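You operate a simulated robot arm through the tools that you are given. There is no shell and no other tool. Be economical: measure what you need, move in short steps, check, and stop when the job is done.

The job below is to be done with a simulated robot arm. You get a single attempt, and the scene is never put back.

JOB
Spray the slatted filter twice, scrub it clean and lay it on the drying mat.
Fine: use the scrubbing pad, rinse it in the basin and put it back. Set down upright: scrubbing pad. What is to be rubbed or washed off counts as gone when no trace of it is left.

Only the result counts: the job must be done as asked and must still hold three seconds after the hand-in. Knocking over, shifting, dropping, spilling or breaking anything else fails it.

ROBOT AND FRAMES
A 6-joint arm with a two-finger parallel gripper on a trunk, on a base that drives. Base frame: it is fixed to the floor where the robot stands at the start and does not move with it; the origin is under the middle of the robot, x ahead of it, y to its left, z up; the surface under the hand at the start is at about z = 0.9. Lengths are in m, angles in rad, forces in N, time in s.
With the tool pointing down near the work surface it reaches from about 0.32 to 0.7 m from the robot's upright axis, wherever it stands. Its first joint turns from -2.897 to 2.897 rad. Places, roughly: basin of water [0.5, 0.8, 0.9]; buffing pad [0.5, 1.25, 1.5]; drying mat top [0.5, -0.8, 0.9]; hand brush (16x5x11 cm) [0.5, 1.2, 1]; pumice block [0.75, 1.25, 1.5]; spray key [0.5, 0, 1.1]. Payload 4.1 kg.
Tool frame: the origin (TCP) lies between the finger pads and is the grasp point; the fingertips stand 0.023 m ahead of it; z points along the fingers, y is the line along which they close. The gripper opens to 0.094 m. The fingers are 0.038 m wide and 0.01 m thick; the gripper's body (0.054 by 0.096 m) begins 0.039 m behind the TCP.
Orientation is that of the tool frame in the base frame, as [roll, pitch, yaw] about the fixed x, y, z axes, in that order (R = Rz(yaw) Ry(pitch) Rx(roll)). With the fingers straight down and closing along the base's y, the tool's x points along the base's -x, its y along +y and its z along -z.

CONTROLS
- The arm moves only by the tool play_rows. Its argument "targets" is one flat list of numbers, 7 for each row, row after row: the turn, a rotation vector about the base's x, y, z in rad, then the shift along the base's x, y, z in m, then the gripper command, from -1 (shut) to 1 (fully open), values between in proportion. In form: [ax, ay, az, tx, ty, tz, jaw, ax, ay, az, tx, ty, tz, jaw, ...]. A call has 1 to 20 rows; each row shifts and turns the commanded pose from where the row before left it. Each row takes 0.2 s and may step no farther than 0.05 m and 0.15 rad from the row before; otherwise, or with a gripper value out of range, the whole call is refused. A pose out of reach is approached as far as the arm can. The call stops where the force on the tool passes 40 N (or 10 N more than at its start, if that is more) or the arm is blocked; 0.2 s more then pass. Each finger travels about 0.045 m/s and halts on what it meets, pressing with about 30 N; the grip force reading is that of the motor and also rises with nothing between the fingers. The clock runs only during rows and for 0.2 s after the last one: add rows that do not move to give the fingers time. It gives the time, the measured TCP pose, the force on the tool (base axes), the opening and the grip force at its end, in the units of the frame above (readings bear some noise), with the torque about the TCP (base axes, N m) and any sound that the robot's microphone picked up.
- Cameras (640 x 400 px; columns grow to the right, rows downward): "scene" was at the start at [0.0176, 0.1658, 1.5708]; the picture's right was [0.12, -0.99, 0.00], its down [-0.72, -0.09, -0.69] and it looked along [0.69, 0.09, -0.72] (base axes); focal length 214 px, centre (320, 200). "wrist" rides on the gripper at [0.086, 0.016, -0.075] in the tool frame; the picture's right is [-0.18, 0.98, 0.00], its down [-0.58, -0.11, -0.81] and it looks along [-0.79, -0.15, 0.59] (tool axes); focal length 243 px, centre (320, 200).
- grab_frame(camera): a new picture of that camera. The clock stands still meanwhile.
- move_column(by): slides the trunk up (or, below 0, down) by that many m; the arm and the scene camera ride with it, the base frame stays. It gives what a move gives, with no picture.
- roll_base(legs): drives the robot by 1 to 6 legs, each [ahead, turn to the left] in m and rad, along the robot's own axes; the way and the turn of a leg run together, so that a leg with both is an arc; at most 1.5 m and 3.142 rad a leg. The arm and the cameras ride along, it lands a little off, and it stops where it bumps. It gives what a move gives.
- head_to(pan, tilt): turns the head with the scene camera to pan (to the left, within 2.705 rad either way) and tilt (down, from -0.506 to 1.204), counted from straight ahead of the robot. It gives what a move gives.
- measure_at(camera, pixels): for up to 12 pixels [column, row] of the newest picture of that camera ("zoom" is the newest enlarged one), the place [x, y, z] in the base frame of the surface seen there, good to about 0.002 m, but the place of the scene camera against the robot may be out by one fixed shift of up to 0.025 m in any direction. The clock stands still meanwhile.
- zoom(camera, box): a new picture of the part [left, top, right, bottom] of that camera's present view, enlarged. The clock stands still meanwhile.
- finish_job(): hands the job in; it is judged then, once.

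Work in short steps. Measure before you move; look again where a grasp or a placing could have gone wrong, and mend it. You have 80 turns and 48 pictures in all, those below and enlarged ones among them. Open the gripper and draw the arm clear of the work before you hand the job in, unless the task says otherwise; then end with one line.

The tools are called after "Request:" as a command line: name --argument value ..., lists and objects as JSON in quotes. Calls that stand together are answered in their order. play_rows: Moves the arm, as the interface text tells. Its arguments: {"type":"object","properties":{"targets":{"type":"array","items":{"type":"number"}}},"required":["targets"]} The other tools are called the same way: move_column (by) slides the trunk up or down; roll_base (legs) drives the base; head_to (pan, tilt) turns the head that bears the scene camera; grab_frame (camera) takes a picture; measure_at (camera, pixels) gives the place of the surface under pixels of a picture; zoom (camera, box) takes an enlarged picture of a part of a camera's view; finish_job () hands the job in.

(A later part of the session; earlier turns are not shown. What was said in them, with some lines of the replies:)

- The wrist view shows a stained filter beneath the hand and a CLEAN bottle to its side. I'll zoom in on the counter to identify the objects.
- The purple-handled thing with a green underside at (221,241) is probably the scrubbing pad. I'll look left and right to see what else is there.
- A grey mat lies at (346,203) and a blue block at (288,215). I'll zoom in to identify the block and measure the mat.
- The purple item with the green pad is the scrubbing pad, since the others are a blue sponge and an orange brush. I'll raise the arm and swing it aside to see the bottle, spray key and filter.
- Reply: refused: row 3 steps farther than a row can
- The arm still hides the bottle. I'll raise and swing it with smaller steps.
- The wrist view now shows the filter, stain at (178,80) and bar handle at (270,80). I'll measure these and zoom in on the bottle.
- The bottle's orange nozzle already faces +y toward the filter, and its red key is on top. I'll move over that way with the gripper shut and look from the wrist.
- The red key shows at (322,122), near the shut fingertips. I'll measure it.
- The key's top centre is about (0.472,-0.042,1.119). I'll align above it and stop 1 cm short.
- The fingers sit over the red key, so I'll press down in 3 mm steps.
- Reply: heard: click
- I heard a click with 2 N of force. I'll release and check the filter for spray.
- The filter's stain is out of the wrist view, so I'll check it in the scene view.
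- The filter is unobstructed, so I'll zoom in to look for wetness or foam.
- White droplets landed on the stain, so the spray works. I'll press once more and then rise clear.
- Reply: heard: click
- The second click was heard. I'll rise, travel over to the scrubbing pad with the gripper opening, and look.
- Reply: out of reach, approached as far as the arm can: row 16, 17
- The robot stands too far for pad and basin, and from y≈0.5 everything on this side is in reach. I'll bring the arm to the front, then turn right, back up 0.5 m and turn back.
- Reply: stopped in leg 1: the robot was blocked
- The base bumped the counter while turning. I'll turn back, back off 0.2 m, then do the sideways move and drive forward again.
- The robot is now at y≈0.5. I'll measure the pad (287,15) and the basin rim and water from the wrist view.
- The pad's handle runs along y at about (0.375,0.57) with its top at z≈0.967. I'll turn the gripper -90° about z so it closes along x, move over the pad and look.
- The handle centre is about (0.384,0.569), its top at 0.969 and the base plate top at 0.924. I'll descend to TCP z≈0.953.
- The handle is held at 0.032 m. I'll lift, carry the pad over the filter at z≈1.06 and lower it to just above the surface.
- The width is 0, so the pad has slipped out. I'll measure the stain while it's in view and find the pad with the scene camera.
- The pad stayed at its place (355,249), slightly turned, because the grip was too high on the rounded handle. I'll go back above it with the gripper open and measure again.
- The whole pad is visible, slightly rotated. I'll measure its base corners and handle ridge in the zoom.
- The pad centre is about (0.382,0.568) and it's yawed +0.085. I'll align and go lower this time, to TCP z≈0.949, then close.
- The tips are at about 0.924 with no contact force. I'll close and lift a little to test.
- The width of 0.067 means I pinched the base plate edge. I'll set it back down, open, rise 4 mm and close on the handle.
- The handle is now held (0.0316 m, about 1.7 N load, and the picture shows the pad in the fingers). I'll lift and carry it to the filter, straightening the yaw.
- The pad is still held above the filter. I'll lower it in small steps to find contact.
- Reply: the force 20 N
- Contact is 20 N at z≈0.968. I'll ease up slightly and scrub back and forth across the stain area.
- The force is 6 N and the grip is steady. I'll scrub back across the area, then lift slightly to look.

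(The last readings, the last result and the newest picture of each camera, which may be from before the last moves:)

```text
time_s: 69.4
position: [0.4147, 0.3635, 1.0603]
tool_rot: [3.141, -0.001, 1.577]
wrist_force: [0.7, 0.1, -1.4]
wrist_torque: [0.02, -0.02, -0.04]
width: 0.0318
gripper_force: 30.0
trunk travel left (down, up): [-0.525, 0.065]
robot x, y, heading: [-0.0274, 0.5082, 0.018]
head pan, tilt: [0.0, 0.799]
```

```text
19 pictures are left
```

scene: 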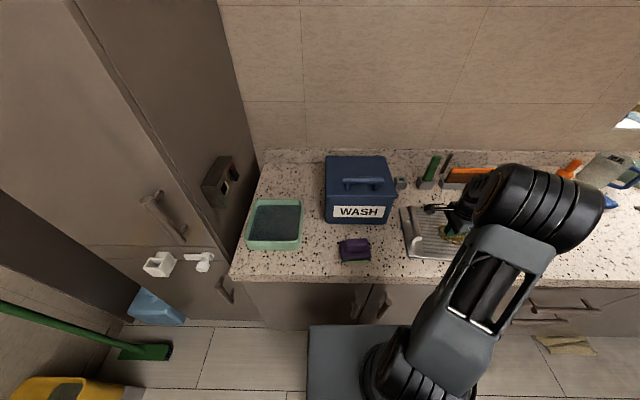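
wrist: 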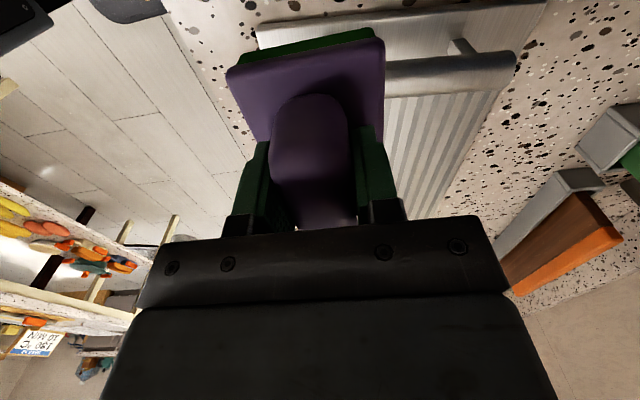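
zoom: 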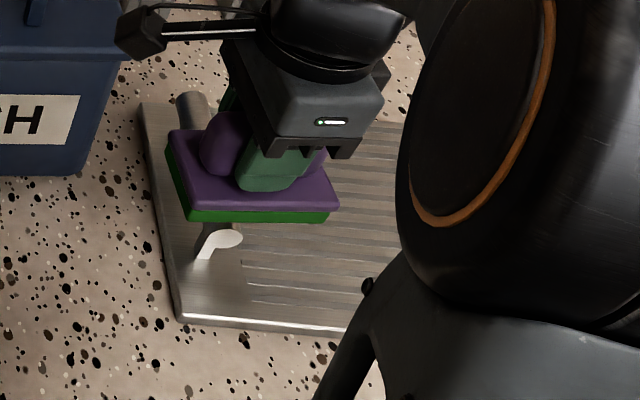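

The visible slats look clean. I'll move further back and look at the whole scrubbed area before rinsing.

Request:
play_rows --targets '[0, 0, 0, -0.035, 0, 0.03, -1, 0, 0, 0, 0, 0.045, 0.02, -1, 0, 0, 0, 0, 0.045, 0, -1, 0, 0, 0, 0, 0.045, 0, -1, 0, 0, 0, 0, 0.045, 0, -1, 0, 0, 0, 0, 0.03, 0, -1]'

Request:
zoom --camera "scene" --box '[380, 185, 500, 275]'

```text
time_s: 70.8
position: [0.381, 0.5763, 1.1107]
tool_rot: [3.14, 0.0, 1.577]
wrist_force: [-1.0, -0.3, -0.6]
wrist_torque: [-0.01, -0.01, -0.05]
width: 0.0318
gripper_force: 30.4
trunk travel left (down, up): [-0.525, 0.065]
robot x, y, heading: [-0.0236, 0.5055, 0.019]
head pan, tilt: [0.0, 0.799]
```

```text
4.44 times, centred on (440, 230) of scene
```

zoom: 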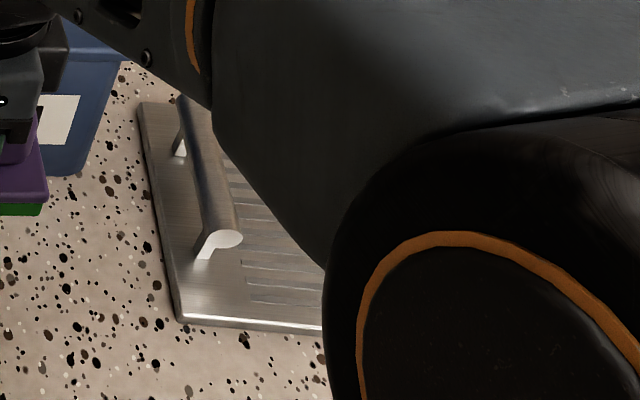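

The arm hides the view. I'll shift the hand to (0.34,0.42) so the wrist camera sees the stain zone past the pad.

Request:
play_rows --targets '[0, 0, 0, -0.02, -0.04, -0.02, -1, 0, 0, 0, -0.02, -0.04, -0.02, -1, 0, 0, 0, 0, -0.045, 0, -1, 0, 0, 0, 0, -0.03, 0, -1]'

Request:
zoom --camera "wrist" --box '[350, 20, 550, 220]'

```text
time_s: 71.8
position: [0.3388, 0.4191, 1.0698]
tool_rot: [3.142, 0.001, 1.578]
wrist_force: [1.1, -0.7, -1.6]
wrist_torque: [0.03, 0.0, 0.01]
width: 0.032
gripper_force: 30.4
trunk travel left (down, up): [-0.525, 0.065]
robot x, y, heading: [-0.0254, 0.5099, 0.025]
head pan, tilt: [0.0, 0.799]
```

```text
2.00 times, centred on (450, 120) of wrist
```

zoom: 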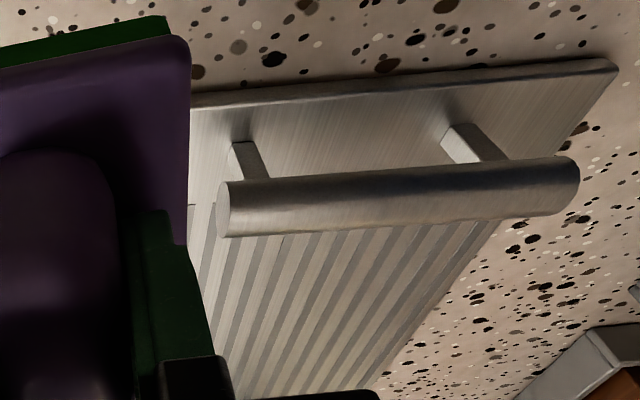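

The visible filter surface is clean. I'll carry the pad over to the basin centre at about (0.48,0.848), staying above the rim.

Request:
play_rows --targets '[0, 0, 0, 0, 0.043, 0, -1, 0, 0, 0, 0, 0.043, 0, -1, 0, 0, 0, 0, 0.043, 0, -1, 0, 0, 0, 0, 0.043, 0, -1, 0, 0, 0, 0, 0.043, 0, -1, 0, 0, 0, 0, 0.043, 0, -1, 0, 0, 0, 0, 0.043, -0.005, -1, 0, 0, 0, 0, 0.043, -0.005, -1, 0, 0, 0, 0, 0.043, -0.01, -1, 0, 0, 0, 0, 0.043, -0.01, -1, 0, 0, 0, 0.035, 0, 0, -1, 0, 0, 0, 0.035, 0, 0, -1, 0, 0, 0, 0.035, 0, 0, -1, 0, 0, 0, 0.036, 0, 0, -1, 0, 0, 0, 0, 0, 0, -1]'

Request:
grab_frame --camera "scene"

```text
time_s: 75.0
position: [0.4829, 0.8483, 1.0397]
tool_rot: [-3.141, 0.0, 1.578]
wrist_force: [0.2, 0.0, -1.6]
wrist_torque: [-0.02, 0.01, 0.02]
width: 0.0317
gripper_force: 29.9
trunk travel left (down, up): [-0.525, 0.065]
robot x, y, heading: [-0.0257, 0.5067, 0.024]
head pan, tilt: [0.0, 0.799]
```

```text
16 pictures are left
```

scene: 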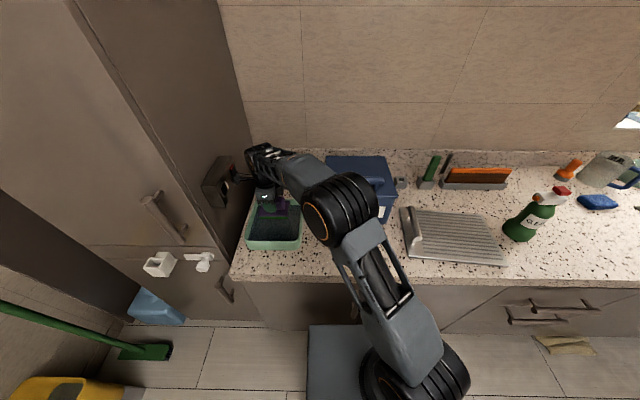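

The filter is now fully visible and looks clean. I'll zoom in on it and check the clearance to the wall device at (220,178) and the basin rim.

Request:
measure_at --camera "scene" --pixels '[[237, 170], [232, 195], [210, 195], [270, 208], [250, 246], [299, 246], [257, 202]]'

Request:
zoom --camera "scene" --box '[390, 190, 520, 275]'

Request:
zoom --camera "scene" --box '[190, 130, 330, 260]'

```text
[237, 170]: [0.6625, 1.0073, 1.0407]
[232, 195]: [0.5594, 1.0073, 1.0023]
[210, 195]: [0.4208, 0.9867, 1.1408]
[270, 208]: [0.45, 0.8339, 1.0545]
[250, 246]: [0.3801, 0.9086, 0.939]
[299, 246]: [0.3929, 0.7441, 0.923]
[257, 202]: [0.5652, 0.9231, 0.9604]
```

```text
4.71 times, centred on (455, 232) of scene
```

zoom: 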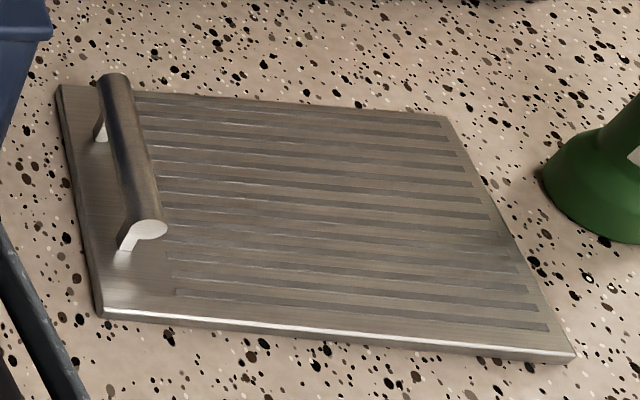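

```text
3.08 times, centred on (260, 195) of scene
```

zoom: 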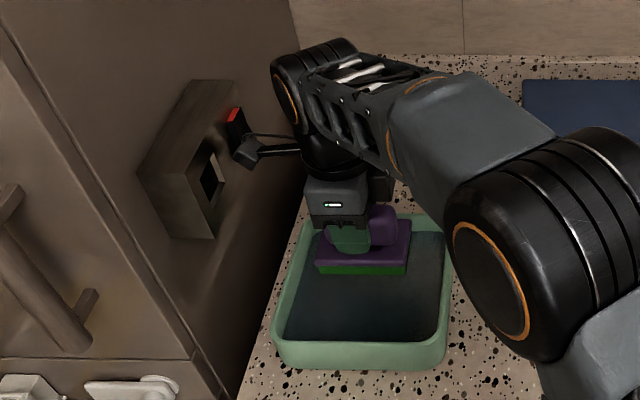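

The filter is spotless. I'll dip the pad slowly into the water and swish it along x.

Request:
play_rows --targets '[0, 0, 0, -0.012, -0.004, -0.025, -1, 0, 0, 0, 0, 0, -0.02, -1, 0, 0, 0, 0, 0, -0.012, -1, 0, 0, 0, 0, 0, -0.008, -1, 0, 0, 0, 0, 0, -0.006, -1, 0, 0, 0, 0, 0, -0.004, -1, 0, 0, 0, 0, 0, 0, -1]'

```text
time_s: 76.6
position: [0.4695, 0.8436, 0.9656]
tool_rot: [-3.141, 0.0, 1.579]
wrist_force: [-0.4, 0.4, -0.8]
wrist_torque: [0.05, 0.01, 0.02]
width: 0.0318
gripper_force: 29.9
trunk travel left (down, up): [-0.525, 0.065]
robot x, y, heading: [-0.025, 0.5098, 0.024]
head pan, tilt: [0.0, 0.799]
```

The pad is about 1.3 cm in the water with no contact. I'll go 4 mm deeper and swish gently.

Request:
play_rows --targets '[0, 0, 0, 0, 0, -0.004, -1, 0, 0, 0, 0.015, 0, 0, -1, 0, 0, 0, 0.015, 0, 0, -1, 0, 0, 0, -0.015, 0, 0, -1, 0, 0, 0, -0.015, 0, 0, -1, 0, 0, 0, -0.015, 0, 0, -1, 0, 0, 0, -0.015, 0, 0, -1, 0, 0, 0, 0.015, 0, 0, -1, 0, 0, 0, 0.015, 0, 0, -1, 0, 0, 0, 0.015, 0, 0, -1, 0, 0, 0, 0.015, 0, 0, -1, 0, 0, 0, -0.015, 0, 0, -1, 0, 0, 0, -0.015, 0, 0, -1, 0, 0, 0, -0.015, 0, 0, -1, 0, 0, 0, -0.015, 0, 0, -1, 0, 0, 0, 0.015, 0, 0, -1, 0, 0, 0, 0.015, 0, 0, -1, 0, 0, 0, 0, 0, 0, -1]'

Request:
play_rows --targets '[0, 0, 0, 0, -0.012, 0, -1, 0, 0, 0, 0, 0.012, 0, -1, 0, 0, 0, 0, -0.012, 0, -1, 0, 0, 0, 0, 0.012, 0, -1, 0, 0, 0, 0.015, 0, 0, -1, 0, 0, 0, 0.015, 0, 0, -1, 0, 0, 0, -0.015, 0, 0, -1, 0, 0, 0, -0.015, 0, 0, -1, 0, 0, 0, -0.015, 0, 0, -1, 0, 0, 0, -0.015, 0, 0, -1, 0, 0, 0, 0.015, 0, 0, -1, 0, 0, 0, 0.015, 0, 0, -1, 0, 0, 0, 0, 0, 0.01, -1, 0, 0, 0, 0, 0, 0.015, -1, 0, 0, 0, 0, 0, 0.03, -1, 0, 0, 0, 0, 0, 0.025, -1, 0, 0, 0, 0, 0, 0, -1, 0, 0, 0, 0, 0, 0, -1]'

Request:
zoom --camera "scene" --box '[190, 130, 330, 260]'

```text
time_s: 80.4
position: [0.4682, 0.8446, 0.9602]
tool_rot: [-3.141, -0.001, 1.579]
wrist_force: [-0.2, 1.4, 2.6]
wrist_torque: [0.15, -0.02, 0.07]
width: 0.0316
gripper_force: 29.3
trunk travel left (down, up): [-0.525, 0.065]
robot x, y, heading: [-0.0244, 0.5109, 0.023]
head pan, tilt: [0.0, 0.799]
```

```text
time_s: 84.2
position: [0.4706, 0.8456, 1.0414]
tool_rot: [3.141, 0.0, 1.577]
wrist_force: [0.5, -0.3, 0.4]
wrist_torque: [-0.03, 0.03, 0.03]
width: 0.0315
gripper_force: 30.0
trunk travel left (down, up): [-0.525, 0.065]
robot x, y, heading: [-0.0233, 0.508, 0.022]
head pan, tilt: [0.0, 0.799]
```

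```text
3.08 times, centred on (260, 195) of scene
```

zoom: 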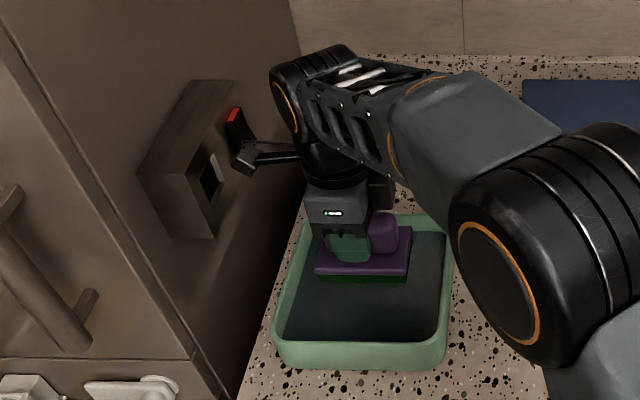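

The basin is undisturbed and the pad is still held. I'll return to its original place at (0.382,0.570) and lower close to the counter.

Request:
play_rows --targets '[0, 0, 0, -0.03, 0, 0, -1, 0, 0, 0, -0.03, 0, 0, -1, 0, 0, 0, -0.029, 0, 0, -1, 0, 0, 0, 0, -0.04, 0, -1, 0, 0, 0, 0, -0.04, 0, -1, 0, 0, 0, 0, -0.04, 0, -1, 0, 0, 0, 0, -0.04, 0, -1, 0, 0, 0, 0, -0.04, 0, -1, 0, 0, 0, 0, -0.04, 0, -1, 0, 0, 0, 0, -0.036, 0, -1, 0, 0, 0, 0, 0, -0.04, -1, 0, 0, 0, 0, 0, -0.03, -1, 0, 0, 0, 0, 0, -0.008, -1, 0, 0, 0, 0, 0, 0, -1]'

Request:
play_rows --targets '[0, 0, 0, 0, 0, -0.003, -1, 0, 0, 0, 0, 0, -0.002, -1, 0, 0, 0, 0, 0, -0.002, -1, 0, 0, 0, 0, 0, -0.001, -1]'

```text
time_s: 87.2
position: [0.3828, 0.5687, 0.9639]
tool_rot: [-3.141, 0.0, 1.578]
wrist_force: [0.0, 0.3, -1.3]
wrist_torque: [0.03, 0.02, 0.0]
width: 0.0317
gripper_force: 29.8
trunk travel left (down, up): [-0.525, 0.065]
robot x, y, heading: [-0.0242, 0.5064, 0.023]
head pan, tilt: [0.0, 0.799]
```

```text
time_s: 88.2
position: [0.3808, 0.5687, 0.9552]
tool_rot: [-3.141, 0.001, 1.577]
wrist_force: [1.0, -1.0, -1.2]
wrist_torque: [0.05, -0.01, 0.02]
width: 0.0315
gripper_force: 30.0
trunk travel left (down, up): [-0.525, 0.065]
robot x, y, heading: [-0.0245, 0.5107, 0.023]
head pan, tilt: [0.0, 0.799]
```

Not touching yet (-1.2 N), so I'll lower in 1 mm steps.

Request:
play_rows --targets '[0, 0, 0, 0, 0, -0.001, -1, 0, 0, 0, 0, 0, -0.001, -1, 0, 0, 0, 0, 0, -0.001, -1]'

```text
time_s: 89.0
position: [0.3808, 0.5697, 0.9513]
tool_rot: [3.14, 0.001, 1.578]
wrist_force: [0.7, -0.5, -1.1]
wrist_torque: [0.01, -0.02, 0.03]
width: 0.0319
gripper_force: 29.8
trunk travel left (down, up): [-0.525, 0.065]
robot x, y, heading: [-0.0258, 0.5066, 0.02]
head pan, tilt: [0.0, 0.799]
```

Request:
play_rows --targets '[0, 0, 0, 0, 0, -0.001, -1, 0, 0, 0, 0, 0, -0.001, -1, 0, 0, 0, 0, 0, -0.001, -1]'

```text
time_s: 89.8
position: [0.3805, 0.5688, 0.9508]
tool_rot: [3.139, -0.001, 1.579]
wrist_force: [0.4, 2.4, 24.6]
wrist_torque: [-0.19, 0.35, 0.0]
width: 0.0318
gripper_force: 30.1
trunk travel left (down, up): [-0.525, 0.065]
robot x, y, heading: [-0.0249, 0.5063, 0.024]
head pan, tilt: [0.0, 0.799]
```

The pad touched down (24.6 N). I'll ease up 1.5 mm, open and retreat upward.

Request:
play_rows --targets '[0, 0, 0, 0, 0, 0.0015, -1, 0, 0, 0, 0, 0, 0.0005, -0.4, 0, 0, 0, 0, 0, 0, 0.2, 0, 0, 0, 0, 0, 0, 1, 0, 0, 0, 0, 0, 0, 1, 0, 0, 0, 0, 0, 0, 1, 0, 0, 0, 0, 0, 0, 1, 0, 0, 0, 0, 0, 0.03, 1, 0, 0, 0, 0, 0, 0.04, 1, 0, 0, 0, 0, 0, 0.045, 1, 0, 0, 0, 0, 0, 0.04, 1]'

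Request:
zoom --camera "scene" --box '[230, 170, 510, 310]'

```text
time_s: 92.2
position: [0.3796, 0.5678, 1.1067]
tool_rot: [-3.142, 0.001, 1.577]
wrist_force: [0.4, 0.6, 0.4]
wrist_torque: [-0.01, 0.02, 0.0]
width: 0.094
gripper_force: 0.1
trunk travel left (down, up): [-0.525, 0.065]
robot x, y, heading: [-0.0252, 0.5078, 0.021]
head pan, tilt: [0.0, 0.799]
```

```text
2.29 times, centred on (370, 240) of scene
```

zoom: 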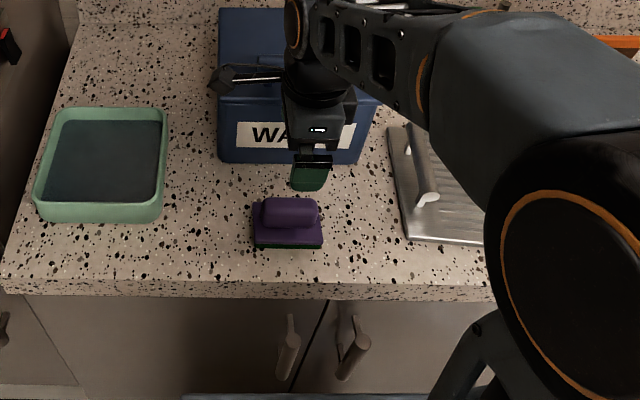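

The pad is back upright at its place. I'll turn the gripper back to close along y and raise the arm, then drive to y≈0.1 for picking up the filter.

Request:
play_rows --targets '[0, 0, 0, 0, 0, 0.04, 1, 0, 0, 0, 0, 0, 0.04, 1, 0, 0, 0, 0, 0, 0.035, 1, 0, 0, 0.143, 0, 0, 0, 1, 0, 0, 0.143, 0, 0, 0, 1, 0, 0, 0.143, 0, 0, 0, 1, 0, 0, 0.143, 0, 0, 0, 1, 0, 0, 0.143, 0, 0, 0, 1, 0, 0, 0.143, 0, 0, 0, 1, 0, 0, 0.143, 0, 0, 0, 1, 0, 0, 0.143, 0, 0, 0, 1, 0, 0, 0.143, 0, 0, 0, 1, 0, 0, 0.143, 0, 0, 0, 1, 0, 0, 0.143, 0, 0, 0, 1]'

Request:
roll_base --legs '[[-0.2, 0], [0, -1.594], [0.4, 0], [0, 1.571], [0.2, 0]]'

Request:
grab_frame --camera "wrist"

```text
time_s: 95.2
position: [0.3803, 0.5677, 1.2226]
tool_rot: [3.141, -0.001, -3.132]
wrist_force: [-0.5, 0.4, 0.1]
wrist_torque: [-0.04, 0.03, -0.05]
width: 0.0942
gripper_force: 0.1
trunk travel left (down, up): [-0.525, 0.065]
robot x, y, heading: [-0.0227, 0.5059, 0.024]
head pan, tilt: [0.0, 0.799]
```

```text
time_s: 107.8
position: [0.3872, 0.1642, 1.2215]
tool_rot: [3.141, 0.0, 3.136]
wrist_force: [-0.3, -0.3, 0.1]
wrist_torque: [0.02, 0.03, -0.01]
width: 0.0938
gripper_force: 0.2
trunk travel left (down, up): [-0.525, 0.065]
robot x, y, heading: [-0.0164, 0.1052, 0.01]
head pan, tilt: [0.0, 0.799]
```

```text
11 pictures are left
```

wrist: 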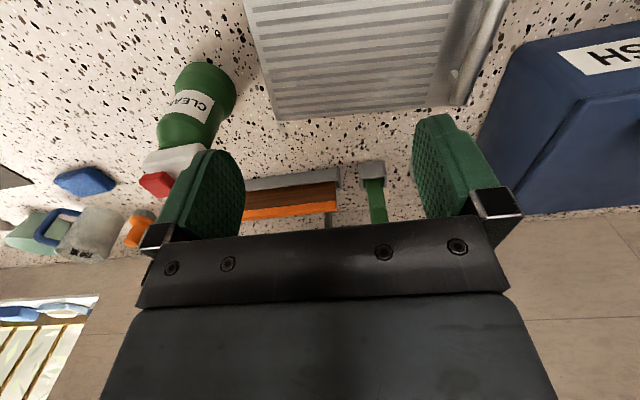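

The handle runs from about (485,5) to (455,100). I'll measure it together with the filter corners, and turn the head to see the mat.

Request:
measure_at --camera "wrist" --pixels '[[482, 8], [470, 40], [460, 75], [455, 95], [448, 60], [475, 70], [247, 5], [278, 116], [470, 104], [508, 5], [350, 60], [250, 60]]'

Request:
head_to --pan -0.75 --tilt 0.7

Request:
grab_frame --camera "scene"

```text
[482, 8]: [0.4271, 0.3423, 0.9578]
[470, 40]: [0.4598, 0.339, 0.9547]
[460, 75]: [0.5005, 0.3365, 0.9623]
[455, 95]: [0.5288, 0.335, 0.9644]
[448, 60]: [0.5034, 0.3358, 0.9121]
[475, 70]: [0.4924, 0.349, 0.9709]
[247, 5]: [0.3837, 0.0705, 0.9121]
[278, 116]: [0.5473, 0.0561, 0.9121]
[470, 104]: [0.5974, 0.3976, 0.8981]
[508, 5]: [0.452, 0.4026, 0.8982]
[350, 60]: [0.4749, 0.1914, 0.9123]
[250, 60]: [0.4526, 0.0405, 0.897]
```

```text
time_s: 108.9
position: [0.3865, 0.1623, 1.2206]
tool_rot: [3.14, 0.0, 3.136]
wrist_force: [-0.2, -0.4, 0.3]
wrist_torque: [-0.01, -0.01, -0.02]
width: 0.0938
gripper_force: 0.2
trunk travel left (down, up): [-0.525, 0.065]
robot x, y, heading: [-0.0153, 0.1107, 0.008]
head pan, tilt: [-0.75, 0.7]
```

```text
10 pictures are left
```

scene: 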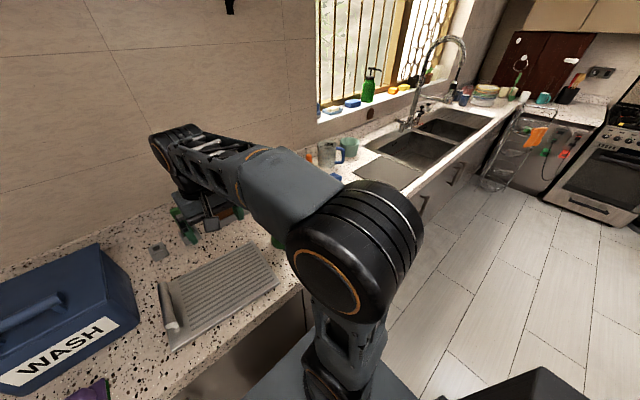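

The handle bar's axis is at about (0.45,0.3545), yawed -0.1, with its top at z≈0.971. I'll approach above it partly open to clear the WASH box, and stop at z≈1.03 to check.

Request:
play_rows --targets '[0, 0, -0.1, 0.0128, 0.0384, 0, 0.4, 0, 0, 0, 0.0128, 0.0384, 0, 0.4, 0, 0, 0, 0.0128, 0.0384, 0, 0.4, 0, 0, 0, 0.0128, 0.0384, 0, 0.4, 0, 0, 0, 0.0128, 0.0384, 0, 0.4, 0, 0, 0, 0, 0, -0.045, 0.4, 0, 0, 0, 0, 0, -0.045, 0.4, 0, 0, 0, 0, 0, -0.045, 0.4, 0, 0, 0, 0, 0, -0.045, 0.4, 0, 0, 0, 0, 0, 0, 0.4]'

Request:
grab_frame --camera "wrist"

```text
time_s: 111.1
position: [0.4532, 0.3555, 1.0399]
tool_rot: [-3.142, 0.0, 3.035]
wrist_force: [0.1, 0.1, -0.1]
wrist_torque: [0.05, -0.01, -0.02]
width: 0.0659
gripper_force: 0.1
trunk travel left (down, up): [-0.525, 0.065]
robot x, y, heading: [-0.0187, 0.1092, 0.01]
head pan, tilt: [-0.75, 0.7]
```

```text
9 pictures are left
```

wrist: 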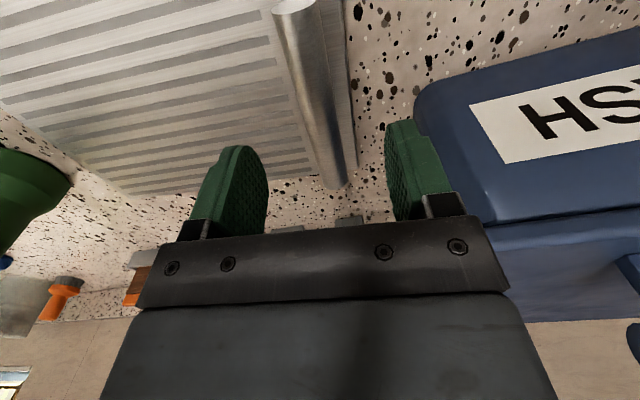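

The bar lies between the fingers, with the WASH box close to the right finger. I'll measure their clearance before descending.

Request:
measure_at --camera "wrist" --pixels '[[310, 60], [325, 110], [335, 160], [298, 100], [418, 95], [440, 160], [465, 205], [300, 5], [345, 170]]'

```text
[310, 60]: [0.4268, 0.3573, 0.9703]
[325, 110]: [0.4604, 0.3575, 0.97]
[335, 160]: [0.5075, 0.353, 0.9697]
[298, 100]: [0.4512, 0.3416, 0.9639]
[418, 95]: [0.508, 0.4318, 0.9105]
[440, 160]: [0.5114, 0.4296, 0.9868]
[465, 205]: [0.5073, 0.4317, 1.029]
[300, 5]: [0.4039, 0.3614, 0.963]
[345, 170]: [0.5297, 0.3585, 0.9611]
```

The box is clear (x≥0.507, y≥0.43). I'll descend to z≈0.953 and close on the bar.

Request:
play_rows --targets '[0, 0, 0, 0, 0.001, -0.04, 0.4, 0, 0, 0, 0, 0, -0.03, 0.4, 0, 0, 0, 0, 0, -0.016, 0.4, 0, 0, 0, 0, 0, 0, 0.4, 0, 0, 0, 0, 0, 0, -1, 0, 0, 0, 0, 0, 0, -1, 0, 0, 0, 0, 0, 0, -1, 0, 0, 0, 0, 0, 0, -1, 0, 0, 0, 0, 0, 0, -1]'

Request:
play_rows --targets '[0, 0, 0, 0, 0, 0.005, -1, 0, 0, 0, 0, 0, 0.01, -1, 0, 0, 0, 0, 0, 0.015, -1, 0, 0, 0, 0, 0, 0, -1, 0, 0, 0, 0, 0, 0, -1]'

Request:
grab_frame --camera "wrist"

```text
time_s: 113.1
position: [0.4515, 0.3567, 0.956]
tool_rot: [-3.141, 0.001, 3.037]
wrist_force: [1.1, 0.1, -1.3]
wrist_torque: [0.02, -0.04, 0.16]
width: 0.0244
gripper_force: 29.9
trunk travel left (down, up): [-0.525, 0.065]
robot x, y, heading: [-0.0194, 0.1094, 0.009]
head pan, tilt: [-0.75, 0.7]
```

```text
time_s: 114.3
position: [0.4512, 0.3572, 0.985]
tool_rot: [3.141, 0.001, 3.038]
wrist_force: [-0.3, -0.3, -2.1]
wrist_torque: [0.27, -0.01, 0.03]
width: 0.0243
gripper_force: 30.4
trunk travel left (down, up): [-0.525, 0.065]
robot x, y, heading: [-0.0193, 0.1074, 0.01]
head pan, tilt: [-0.75, 0.7]
```

```text
8 pictures are left
```

wrist: 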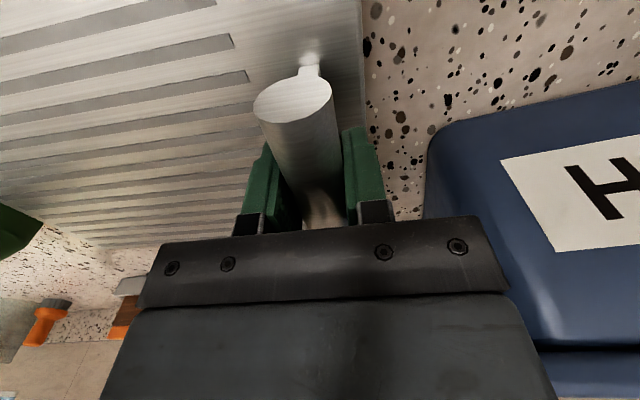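

The load is 2.1 N and 0.27 N m, so the filter is light. I'll measure the plate to see whether it hangs level.

Request:
measure_at --camera "wrist" --pixels '[[240, 60], [150, 60], [60, 60], [100, 130], [150, 220], [200, 160], [345, 60], [50, 200]]'

```text
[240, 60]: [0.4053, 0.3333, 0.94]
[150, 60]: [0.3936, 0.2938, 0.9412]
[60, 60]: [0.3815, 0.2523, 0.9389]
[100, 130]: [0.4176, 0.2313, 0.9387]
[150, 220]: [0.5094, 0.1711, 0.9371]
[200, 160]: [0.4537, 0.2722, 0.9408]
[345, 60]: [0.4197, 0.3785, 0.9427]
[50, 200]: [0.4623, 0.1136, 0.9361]
```

The filter hangs almost level. I'll lift it well above everything and look toward the right rear, where I saw a dark object that may lie in the driving path.

Request:
play_rows --targets '[0, 0, 0, 0, 0, 0.03, -1, 0, 0, 0, 0, 0, 0.04, -1, 0, 0, 0, 0, 0, 0.04, -1, 0, 0, 0, 0, 0, 0.04, -1, 0, 0, 0, 0, 0, 0.04, -1, 0, 0, 0, 0, 0, 0.04, -1, 0, 0, 0, -0.02, -0.02, 0.03, -1, 0, 0, 0, -0.03, -0.03, 0, -1, 0, 0, 0, -0.02, -0.03, 0, -1, 0, 0, 0, 0, 0, 0, -1]'

Request:
head_to --pan -1.7 --tilt 0.6

Request:
grab_frame --camera "scene"

```text
time_s: 116.5
position: [0.3813, 0.2775, 1.2463]
tool_rot: [-3.141, 0.0, 3.038]
wrist_force: [0.3, -0.2, -2.3]
wrist_torque: [0.32, 0.03, -0.02]
width: 0.0241
gripper_force: 30.2
trunk travel left (down, up): [-0.525, 0.065]
robot x, y, heading: [-0.0209, 0.1081, 0.014]
head pan, tilt: [-0.75, 0.7]
```

```text
time_s: 117.7
position: [0.3815, 0.2772, 1.2459]
tool_rot: [-3.141, 0.001, 3.036]
wrist_force: [-0.1, 0.2, -2.2]
wrist_torque: [0.29, 0.05, -0.01]
width: 0.0244
gripper_force: 29.5
trunk travel left (down, up): [-0.525, 0.065]
robot x, y, heading: [-0.0203, 0.104, 0.006]
head pan, tilt: [-1.7, 0.6]
```

```text
7 pictures are left
```

scene: 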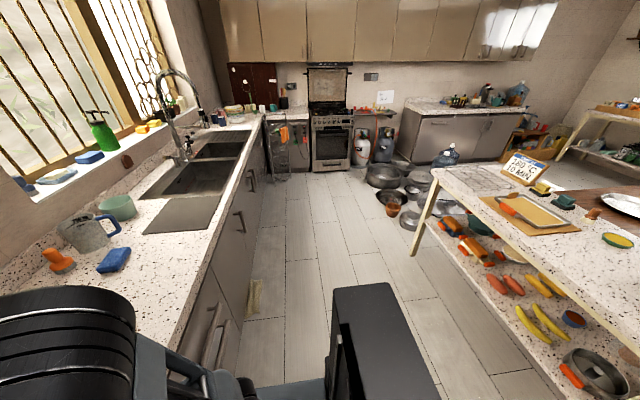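

The dark object is the robot's own tower, and the aisle is free. I'll measure the mat corners from this view.

Request:
measure_at --camera "scene" --pixels '[[178, 198], [224, 200], [207, 230], [146, 231], [185, 215], [200, 198], [175, 231], [162, 214], [216, 214], [112, 258], [190, 250]]'

```text
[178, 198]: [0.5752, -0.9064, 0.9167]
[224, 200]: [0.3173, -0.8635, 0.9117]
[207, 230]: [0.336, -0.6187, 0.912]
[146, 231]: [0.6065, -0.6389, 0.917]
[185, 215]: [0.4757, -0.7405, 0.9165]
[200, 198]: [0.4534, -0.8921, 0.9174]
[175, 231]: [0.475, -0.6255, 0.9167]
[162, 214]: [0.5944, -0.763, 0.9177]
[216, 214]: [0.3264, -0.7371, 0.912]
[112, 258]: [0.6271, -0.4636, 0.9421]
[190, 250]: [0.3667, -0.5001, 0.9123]
```

The mat's centre is near (0.472,-0.748) with about the filter's own yaw, so the orientation can stay. I'll drive 0.6 m along the counter carrying the filter high.

Request:
roll_base --legs '[[-0.2, 0], [0, -1.581], [0.6, 0], [0, 1.571], [0.2, 0]]'

Request:
head_to --pan -0.5 --tilt 0.85

Request:
grab_frame --camera "scene"

```text
time_s: 131.2
position: [0.3773, -0.32, 1.2453]
tool_rot: [-3.141, -0.001, 3.038]
wrist_force: [1.1, 0.2, -2.1]
wrist_torque: [0.23, 0.04, 0.01]
width: 0.0245
gripper_force: 29.6
trunk travel left (down, up): [-0.525, 0.065]
robot x, y, heading: [-0.0232, -0.4919, 0.018]
head pan, tilt: [-1.7, 0.6]
```

```text
time_s: 132.6
position: [0.3768, -0.3193, 1.2467]
tool_rot: [-3.142, 0.0, 3.036]
wrist_force: [0.0, 0.9, -2.8]
wrist_torque: [0.25, 0.05, 0.01]
width: 0.0244
gripper_force: 30.1
trunk travel left (down, up): [-0.525, 0.065]
robot x, y, heading: [-0.0228, -0.4894, 0.012]
head pan, tilt: [-0.499, 0.85]
```

```text
6 pictures are left
```

scene: 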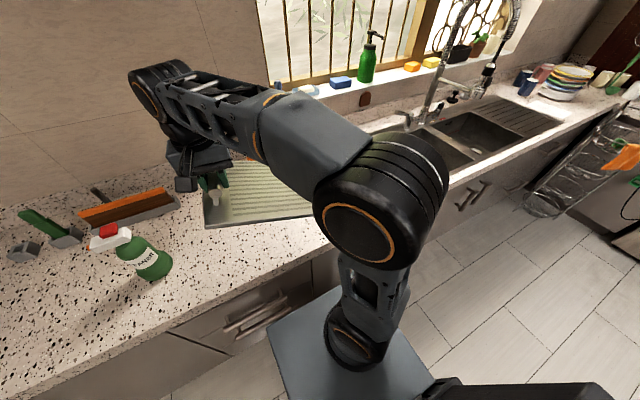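

The filter is still held level. I'll move it over the mat to TCP (0.468,-0.609), lower to z≈1.04 and check.

Request:
play_rows --targets '[0, 0, 0, 0.013, -0.0413, 0, -1, 0, 0, 0, 0.013, -0.0413, 0, -1, 0, 0, 0, 0.013, -0.0413, 0, -1, 0, 0, 0, 0.013, -0.0413, 0, -1, 0, 0, 0, 0.013, -0.0413, 0, -1, 0, 0, 0, 0.013, -0.0413, 0, -1, 0, 0, 0, 0.013, -0.0413, 0, -1, 0, 0, 0, 0, 0, -0.04, -1, 0, 0, 0, 0, 0, -0.04, -1, 0, 0, 0, 0, 0, -0.04, -1, 0, 0, 0, 0, 0, -0.04, -1, 0, 0, 0, 0, 0, -0.035, -1, 0, 0, 0, 0, 0, 0, -1]'

Request:
head_to --pan -0.75 --tilt 0.95

Request:
grab_frame --camera "scene"

```text
time_s: 135.4
position: [0.4689, -0.6092, 1.0507]
tool_rot: [-3.141, 0.001, 3.036]
wrist_force: [-0.5, -0.1, -2.1]
wrist_torque: [-0.03, -0.01, -0.09]
width: 0.0244
gripper_force: 30.0
trunk travel left (down, up): [-0.525, 0.065]
robot x, y, heading: [-0.0236, -0.491, 0.01]
head pan, tilt: [-0.499, 0.85]
```

```text
time_s: 136.2
position: [0.4687, -0.6091, 1.0517]
tool_rot: [3.141, 0.002, 3.036]
wrist_force: [0.1, 0.4, -1.0]
wrist_torque: [-0.03, -0.02, -0.06]
width: 0.0243
gripper_force: 29.7
trunk travel left (down, up): [-0.525, 0.065]
robot x, y, heading: [-0.0205, -0.489, 0.01]
head pan, tilt: [-0.75, 0.949]
```

```text
5 pictures are left
```

scene: 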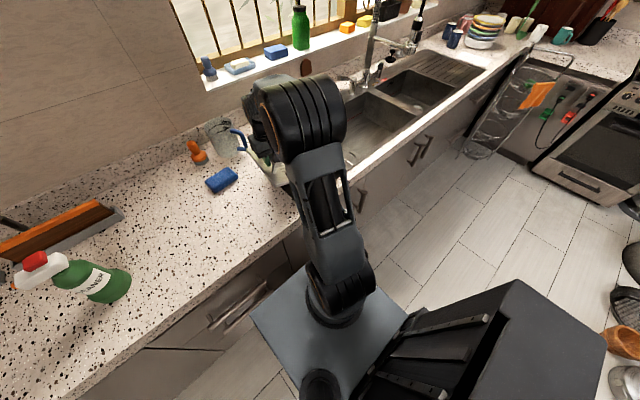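

The torque about x has vanished, so the filter may have tilted or touched something. I'll look with the wrist camera.

Request:
grab_frame --camera "wrist"

```text
4 pictures are left
```

wrist: 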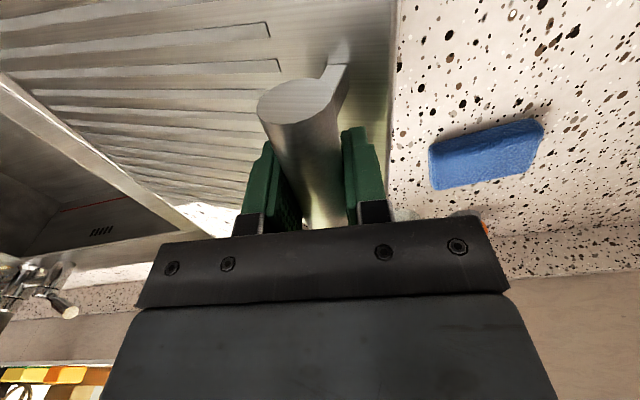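

Request:
measure_at --camera "wrist" --pixels '[[240, 60], [150, 60], [60, 60], [100, 130], [150, 180], [20, 40], [360, 60], [210, 210], [20, 110], [100, 165], [410, 150], [300, 95]]'

```text
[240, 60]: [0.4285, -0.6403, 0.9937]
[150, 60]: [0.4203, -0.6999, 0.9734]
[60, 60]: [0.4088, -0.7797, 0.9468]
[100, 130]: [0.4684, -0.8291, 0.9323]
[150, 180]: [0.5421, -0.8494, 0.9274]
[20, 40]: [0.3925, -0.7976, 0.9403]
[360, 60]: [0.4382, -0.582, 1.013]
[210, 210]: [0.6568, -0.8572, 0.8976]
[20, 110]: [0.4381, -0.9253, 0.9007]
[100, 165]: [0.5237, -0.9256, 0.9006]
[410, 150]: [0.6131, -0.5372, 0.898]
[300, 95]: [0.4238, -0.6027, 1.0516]
```

The filter has drooped about 0.32 rad in the grip, and its far edge rests on the mat. I'll lift slightly, shift 15 mm toward -y, then lower along an arc that keeps the far edge still, so the plate levels without dragging.

Request:
play_rows --targets '[0, 0, 0, 0, 0, 0.01, -1, 0, 0, 0, 0, 0, 0.01, -1, 0, 0, 0, 0, -0.008, 0, -1, 0, 0, 0, 0, -0.007, 0, -1, 0, 0, 0, 0, 0, -0.01, -1, 0, 0, 0, 0, 0, -0.01, -1, 0, 0, 0, 0, 0.0042, -0.01, -1, 0, 0, 0, 0, 0.0042, -0.01, -1, 0, 0, 0, 0, 0.0042, -0.01, -1, 0, 0, 0, 0, 0.0031, -0.01, -1, 0, 0, 0, 0, 0.0031, -0.01, -1, 0, 0, 0, 0, 0.0031, -0.01, -1, 0, 0, 0, 0, 0, 0, -1]'

```text
time_s: 139.0
position: [0.4672, -0.6017, 0.9918]
tool_rot: [-3.141, -0.003, 3.037]
wrist_force: [0.6, 0.4, -0.6]
wrist_torque: [-0.02, 0.02, 0.2]
width: 0.0243
gripper_force: 29.7
trunk travel left (down, up): [-0.525, 0.065]
robot x, y, heading: [-0.0224, -0.485, 0.005]
head pan, tilt: [-0.75, 0.949]
```

Forces stay small. I'll continue the arc to the last centimetre.

Request:
play_rows --targets '[0, 0, 0, 0, 0.002, -0.01, -1, 0, 0, 0, 0, 0.002, -0.01, -1, 0, 0, 0, 0, 0.001, -0.006, -1, 0, 0, 0, 0, 0.001, -0.003, -1, 0, 0, 0, 0, 0, -0.002, -1, 0, 0, 0, 0, 0, 0, -1]'

Request:
grab_frame --camera "wrist"

```text
time_s: 140.4
position: [0.4674, -0.5961, 0.9607]
tool_rot: [3.14, 0.0, 3.039]
wrist_force: [0.4, -0.9, -1.0]
wrist_torque: [-0.07, -0.11, 0.28]
width: 0.0242
gripper_force: 29.6
trunk travel left (down, up): [-0.525, 0.065]
robot x, y, heading: [-0.0231, -0.4901, 0.007]
head pan, tilt: [-0.75, 0.949]
```

```text
3 pictures are left
```

wrist: 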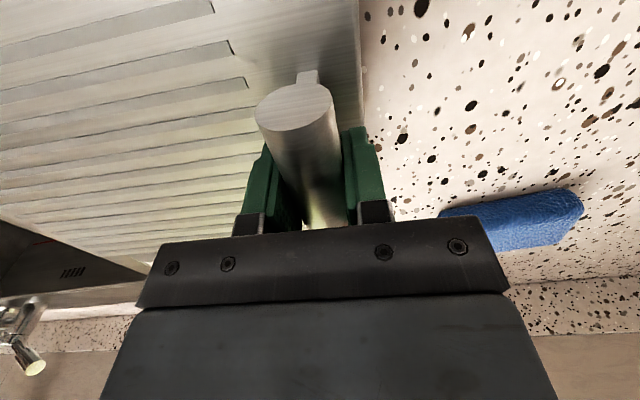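

Request:
measure_at --camera "wrist" --pixels '[[240, 60], [150, 60], [60, 60], [100, 130], [150, 200], [345, 60], [20, 200], [150, 290], [120, 270]]'

```text
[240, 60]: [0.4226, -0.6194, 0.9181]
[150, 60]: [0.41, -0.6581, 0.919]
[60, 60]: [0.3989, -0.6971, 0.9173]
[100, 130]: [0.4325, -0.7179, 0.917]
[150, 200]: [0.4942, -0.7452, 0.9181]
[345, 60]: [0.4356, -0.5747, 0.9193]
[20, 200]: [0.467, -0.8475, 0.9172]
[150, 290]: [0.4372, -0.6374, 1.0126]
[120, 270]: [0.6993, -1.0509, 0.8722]
```

The plate is level at z≈0.918, essentially on the mat. I'll lower until light contact.

Request:
play_rows --targets '[0, 0, 0, 0, 0, -0.001, -1, 0, 0, 0, 0, 0, -0.001, -1, 0, 0, 0, 0, 0, 0, -1]'

```text
time_s: 141.2
position: [0.4675, -0.5957, 0.9579]
tool_rot: [3.14, 0.001, 3.036]
wrist_force: [0.7, 0.7, 4.2]
wrist_torque: [0.04, 0.31, 0.12]
width: 0.0243
gripper_force: 29.8
trunk travel left (down, up): [-0.525, 0.065]
robot x, y, heading: [-0.023, -0.4894, 0.012]
head pan, tilt: [-0.75, 0.949]
```

Contact is 4 N. I'll open partway, rise straight up and retreat toward the robot.

Request:
play_rows --targets '[0, 0, 0, 0, 0, 0, -0.3, 0, 0, 0, 0, 0, 0, 0.2, 0, 0, 0, 0, 0, 0, 0.4, 0, 0, 0, 0, 0, 0, 0.4, 0, 0, 0, 0, 0, 0, 0.4, 0, 0, 0, 0, 0, 0.02, 0.4, 0, 0, 0, 0, 0, 0.04, 0.4, 0, 0, 0, 0, 0, 0.045, 0.4, 0, 0, 0, 0, 0, 0.045, 0.4, 0, 0, 0, 0, 0, 0.045, 1, 0, 0, 0, -0.02, 0.04, 0, 1, 0, 0, 0, -0.02, 0.04, 0, 1, 0, 0, 0, -0.02, 0.04, 0, 1, 0, 0, 0, -0.02, 0.04, 0, 1, 0, 0, 0, 0, 0.04, 0, 1, 0, 0, 0, 0, 0.04, 0, 1]'

Request:
head_to --pan -0.6 --tilt 0.85

Request:
grab_frame --camera "scene"

```text
time_s: 144.6
position: [0.3898, -0.3563, 1.1543]
tool_rot: [-3.139, -0.001, 3.036]
wrist_force: [0.6, 0.2, 0.8]
wrist_torque: [0.04, 0.01, 0.02]
width: 0.0939
gripper_force: 0.0
trunk travel left (down, up): [-0.525, 0.065]
robot x, y, heading: [-0.0219, -0.49, 0.012]
head pan, tilt: [-0.75, 0.949]
```

```text
time_s: 145.3
position: [0.3895, -0.3574, 1.1541]
tool_rot: [-3.141, 0.0, 3.038]
wrist_force: [0.9, -0.6, -0.1]
wrist_torque: [0.0, -0.01, 0.0]
width: 0.094
gripper_force: 0.0
trunk travel left (down, up): [-0.525, 0.065]
robot x, y, heading: [-0.0224, -0.4857, 0.012]
head pan, tilt: [-0.6, 0.85]
```

```text
2 pictures are left
```

scene: 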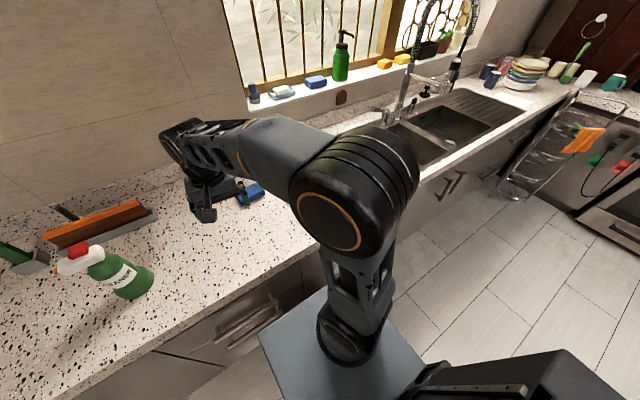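

The arm hides the mat. I'll view the placed filter from above with the wrist camera.

Request:
play_rows --targets '[0, 0, 0, 0, 0, 0.04, 1, 0, 0, 0, 0, 0, 0.04, 1, 0, 0, 0, -0.006, -0.041, 0.003, 1, 0, 0, 0, -0.006, -0.041, 0.003, 1, 0, 0, 0, -0.006, -0.041, 0.003, 1, 0, 0, 0, -0.006, -0.041, 0.003, 1, 0, 0, 0, -0.006, -0.041, 0.003, 1, 0, 0, 0, -0.006, -0.041, 0.003, 1, 0, 0, 0, -0.006, -0.041, 0.003, 1, 0, 0, 0, -0.006, -0.041, 0.003, 1, 0, 0, 0, -0.006, -0.041, 0.003, 1]'

Request:
grab_frame --camera "wrist"

```text
time_s: 147.7
position: [0.3346, -0.7228, 1.2572]
tool_rot: [-3.142, 0.0, 3.036]
wrist_force: [0.1, -0.3, 0.1]
wrist_torque: [-0.01, 0.03, 0.0]
width: 0.0938
gripper_force: 0.1
trunk travel left (down, up): [-0.525, 0.065]
robot x, y, heading: [-0.0209, -0.4891, 0.008]
head pan, tilt: [-0.6, 0.85]
```

```text
1 pictures are left
```

wrist: 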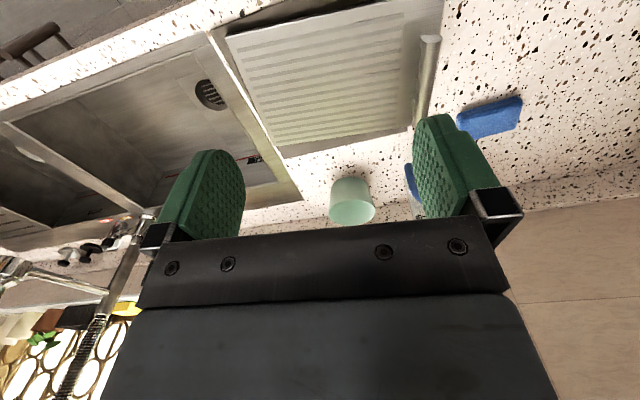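

The filter lies flat in the mat area. I'll probe heights around its edges to confirm the mat position under it.

Request:
measure_at --camera "wrist" --pixels '[[310, 30], [300, 22], [290, 15], [340, 142], [345, 150], [350, 160], [258, 120], [280, 154], [412, 118], [228, 40], [395, 8], [330, 80]]'

Request:
zoom --camera "wrist" --box '[190, 0, 470, 175]'

```text
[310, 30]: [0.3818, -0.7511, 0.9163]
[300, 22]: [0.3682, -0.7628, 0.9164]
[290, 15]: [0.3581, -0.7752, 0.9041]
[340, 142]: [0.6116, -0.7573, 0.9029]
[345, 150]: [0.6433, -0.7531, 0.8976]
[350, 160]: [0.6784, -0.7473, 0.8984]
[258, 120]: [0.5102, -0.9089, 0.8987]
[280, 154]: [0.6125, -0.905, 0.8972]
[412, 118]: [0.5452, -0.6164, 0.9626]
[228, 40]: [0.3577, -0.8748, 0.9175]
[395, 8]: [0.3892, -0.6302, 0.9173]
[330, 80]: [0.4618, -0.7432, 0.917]
```

```text
2.29 times, centred on (330, 88) of wrist
```

zoom: 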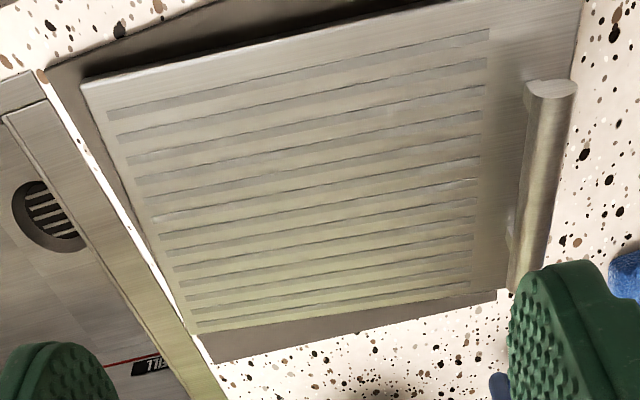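

The filter lies flat, with mat showing on three sides and a small overhang at the handle end. It is spotless, the gripper is open and the arm is clear, so I'm handing in.

Request:
finish_job

```text
The job is handed in.
```

I sprayed the filter twice, scrubbed it until no stain was visible, and laid it flat on the drying mat with its handle end overhanging by a few centimetres. I also rinsed the scrubbing pad in the basin and set it back upright in its place.
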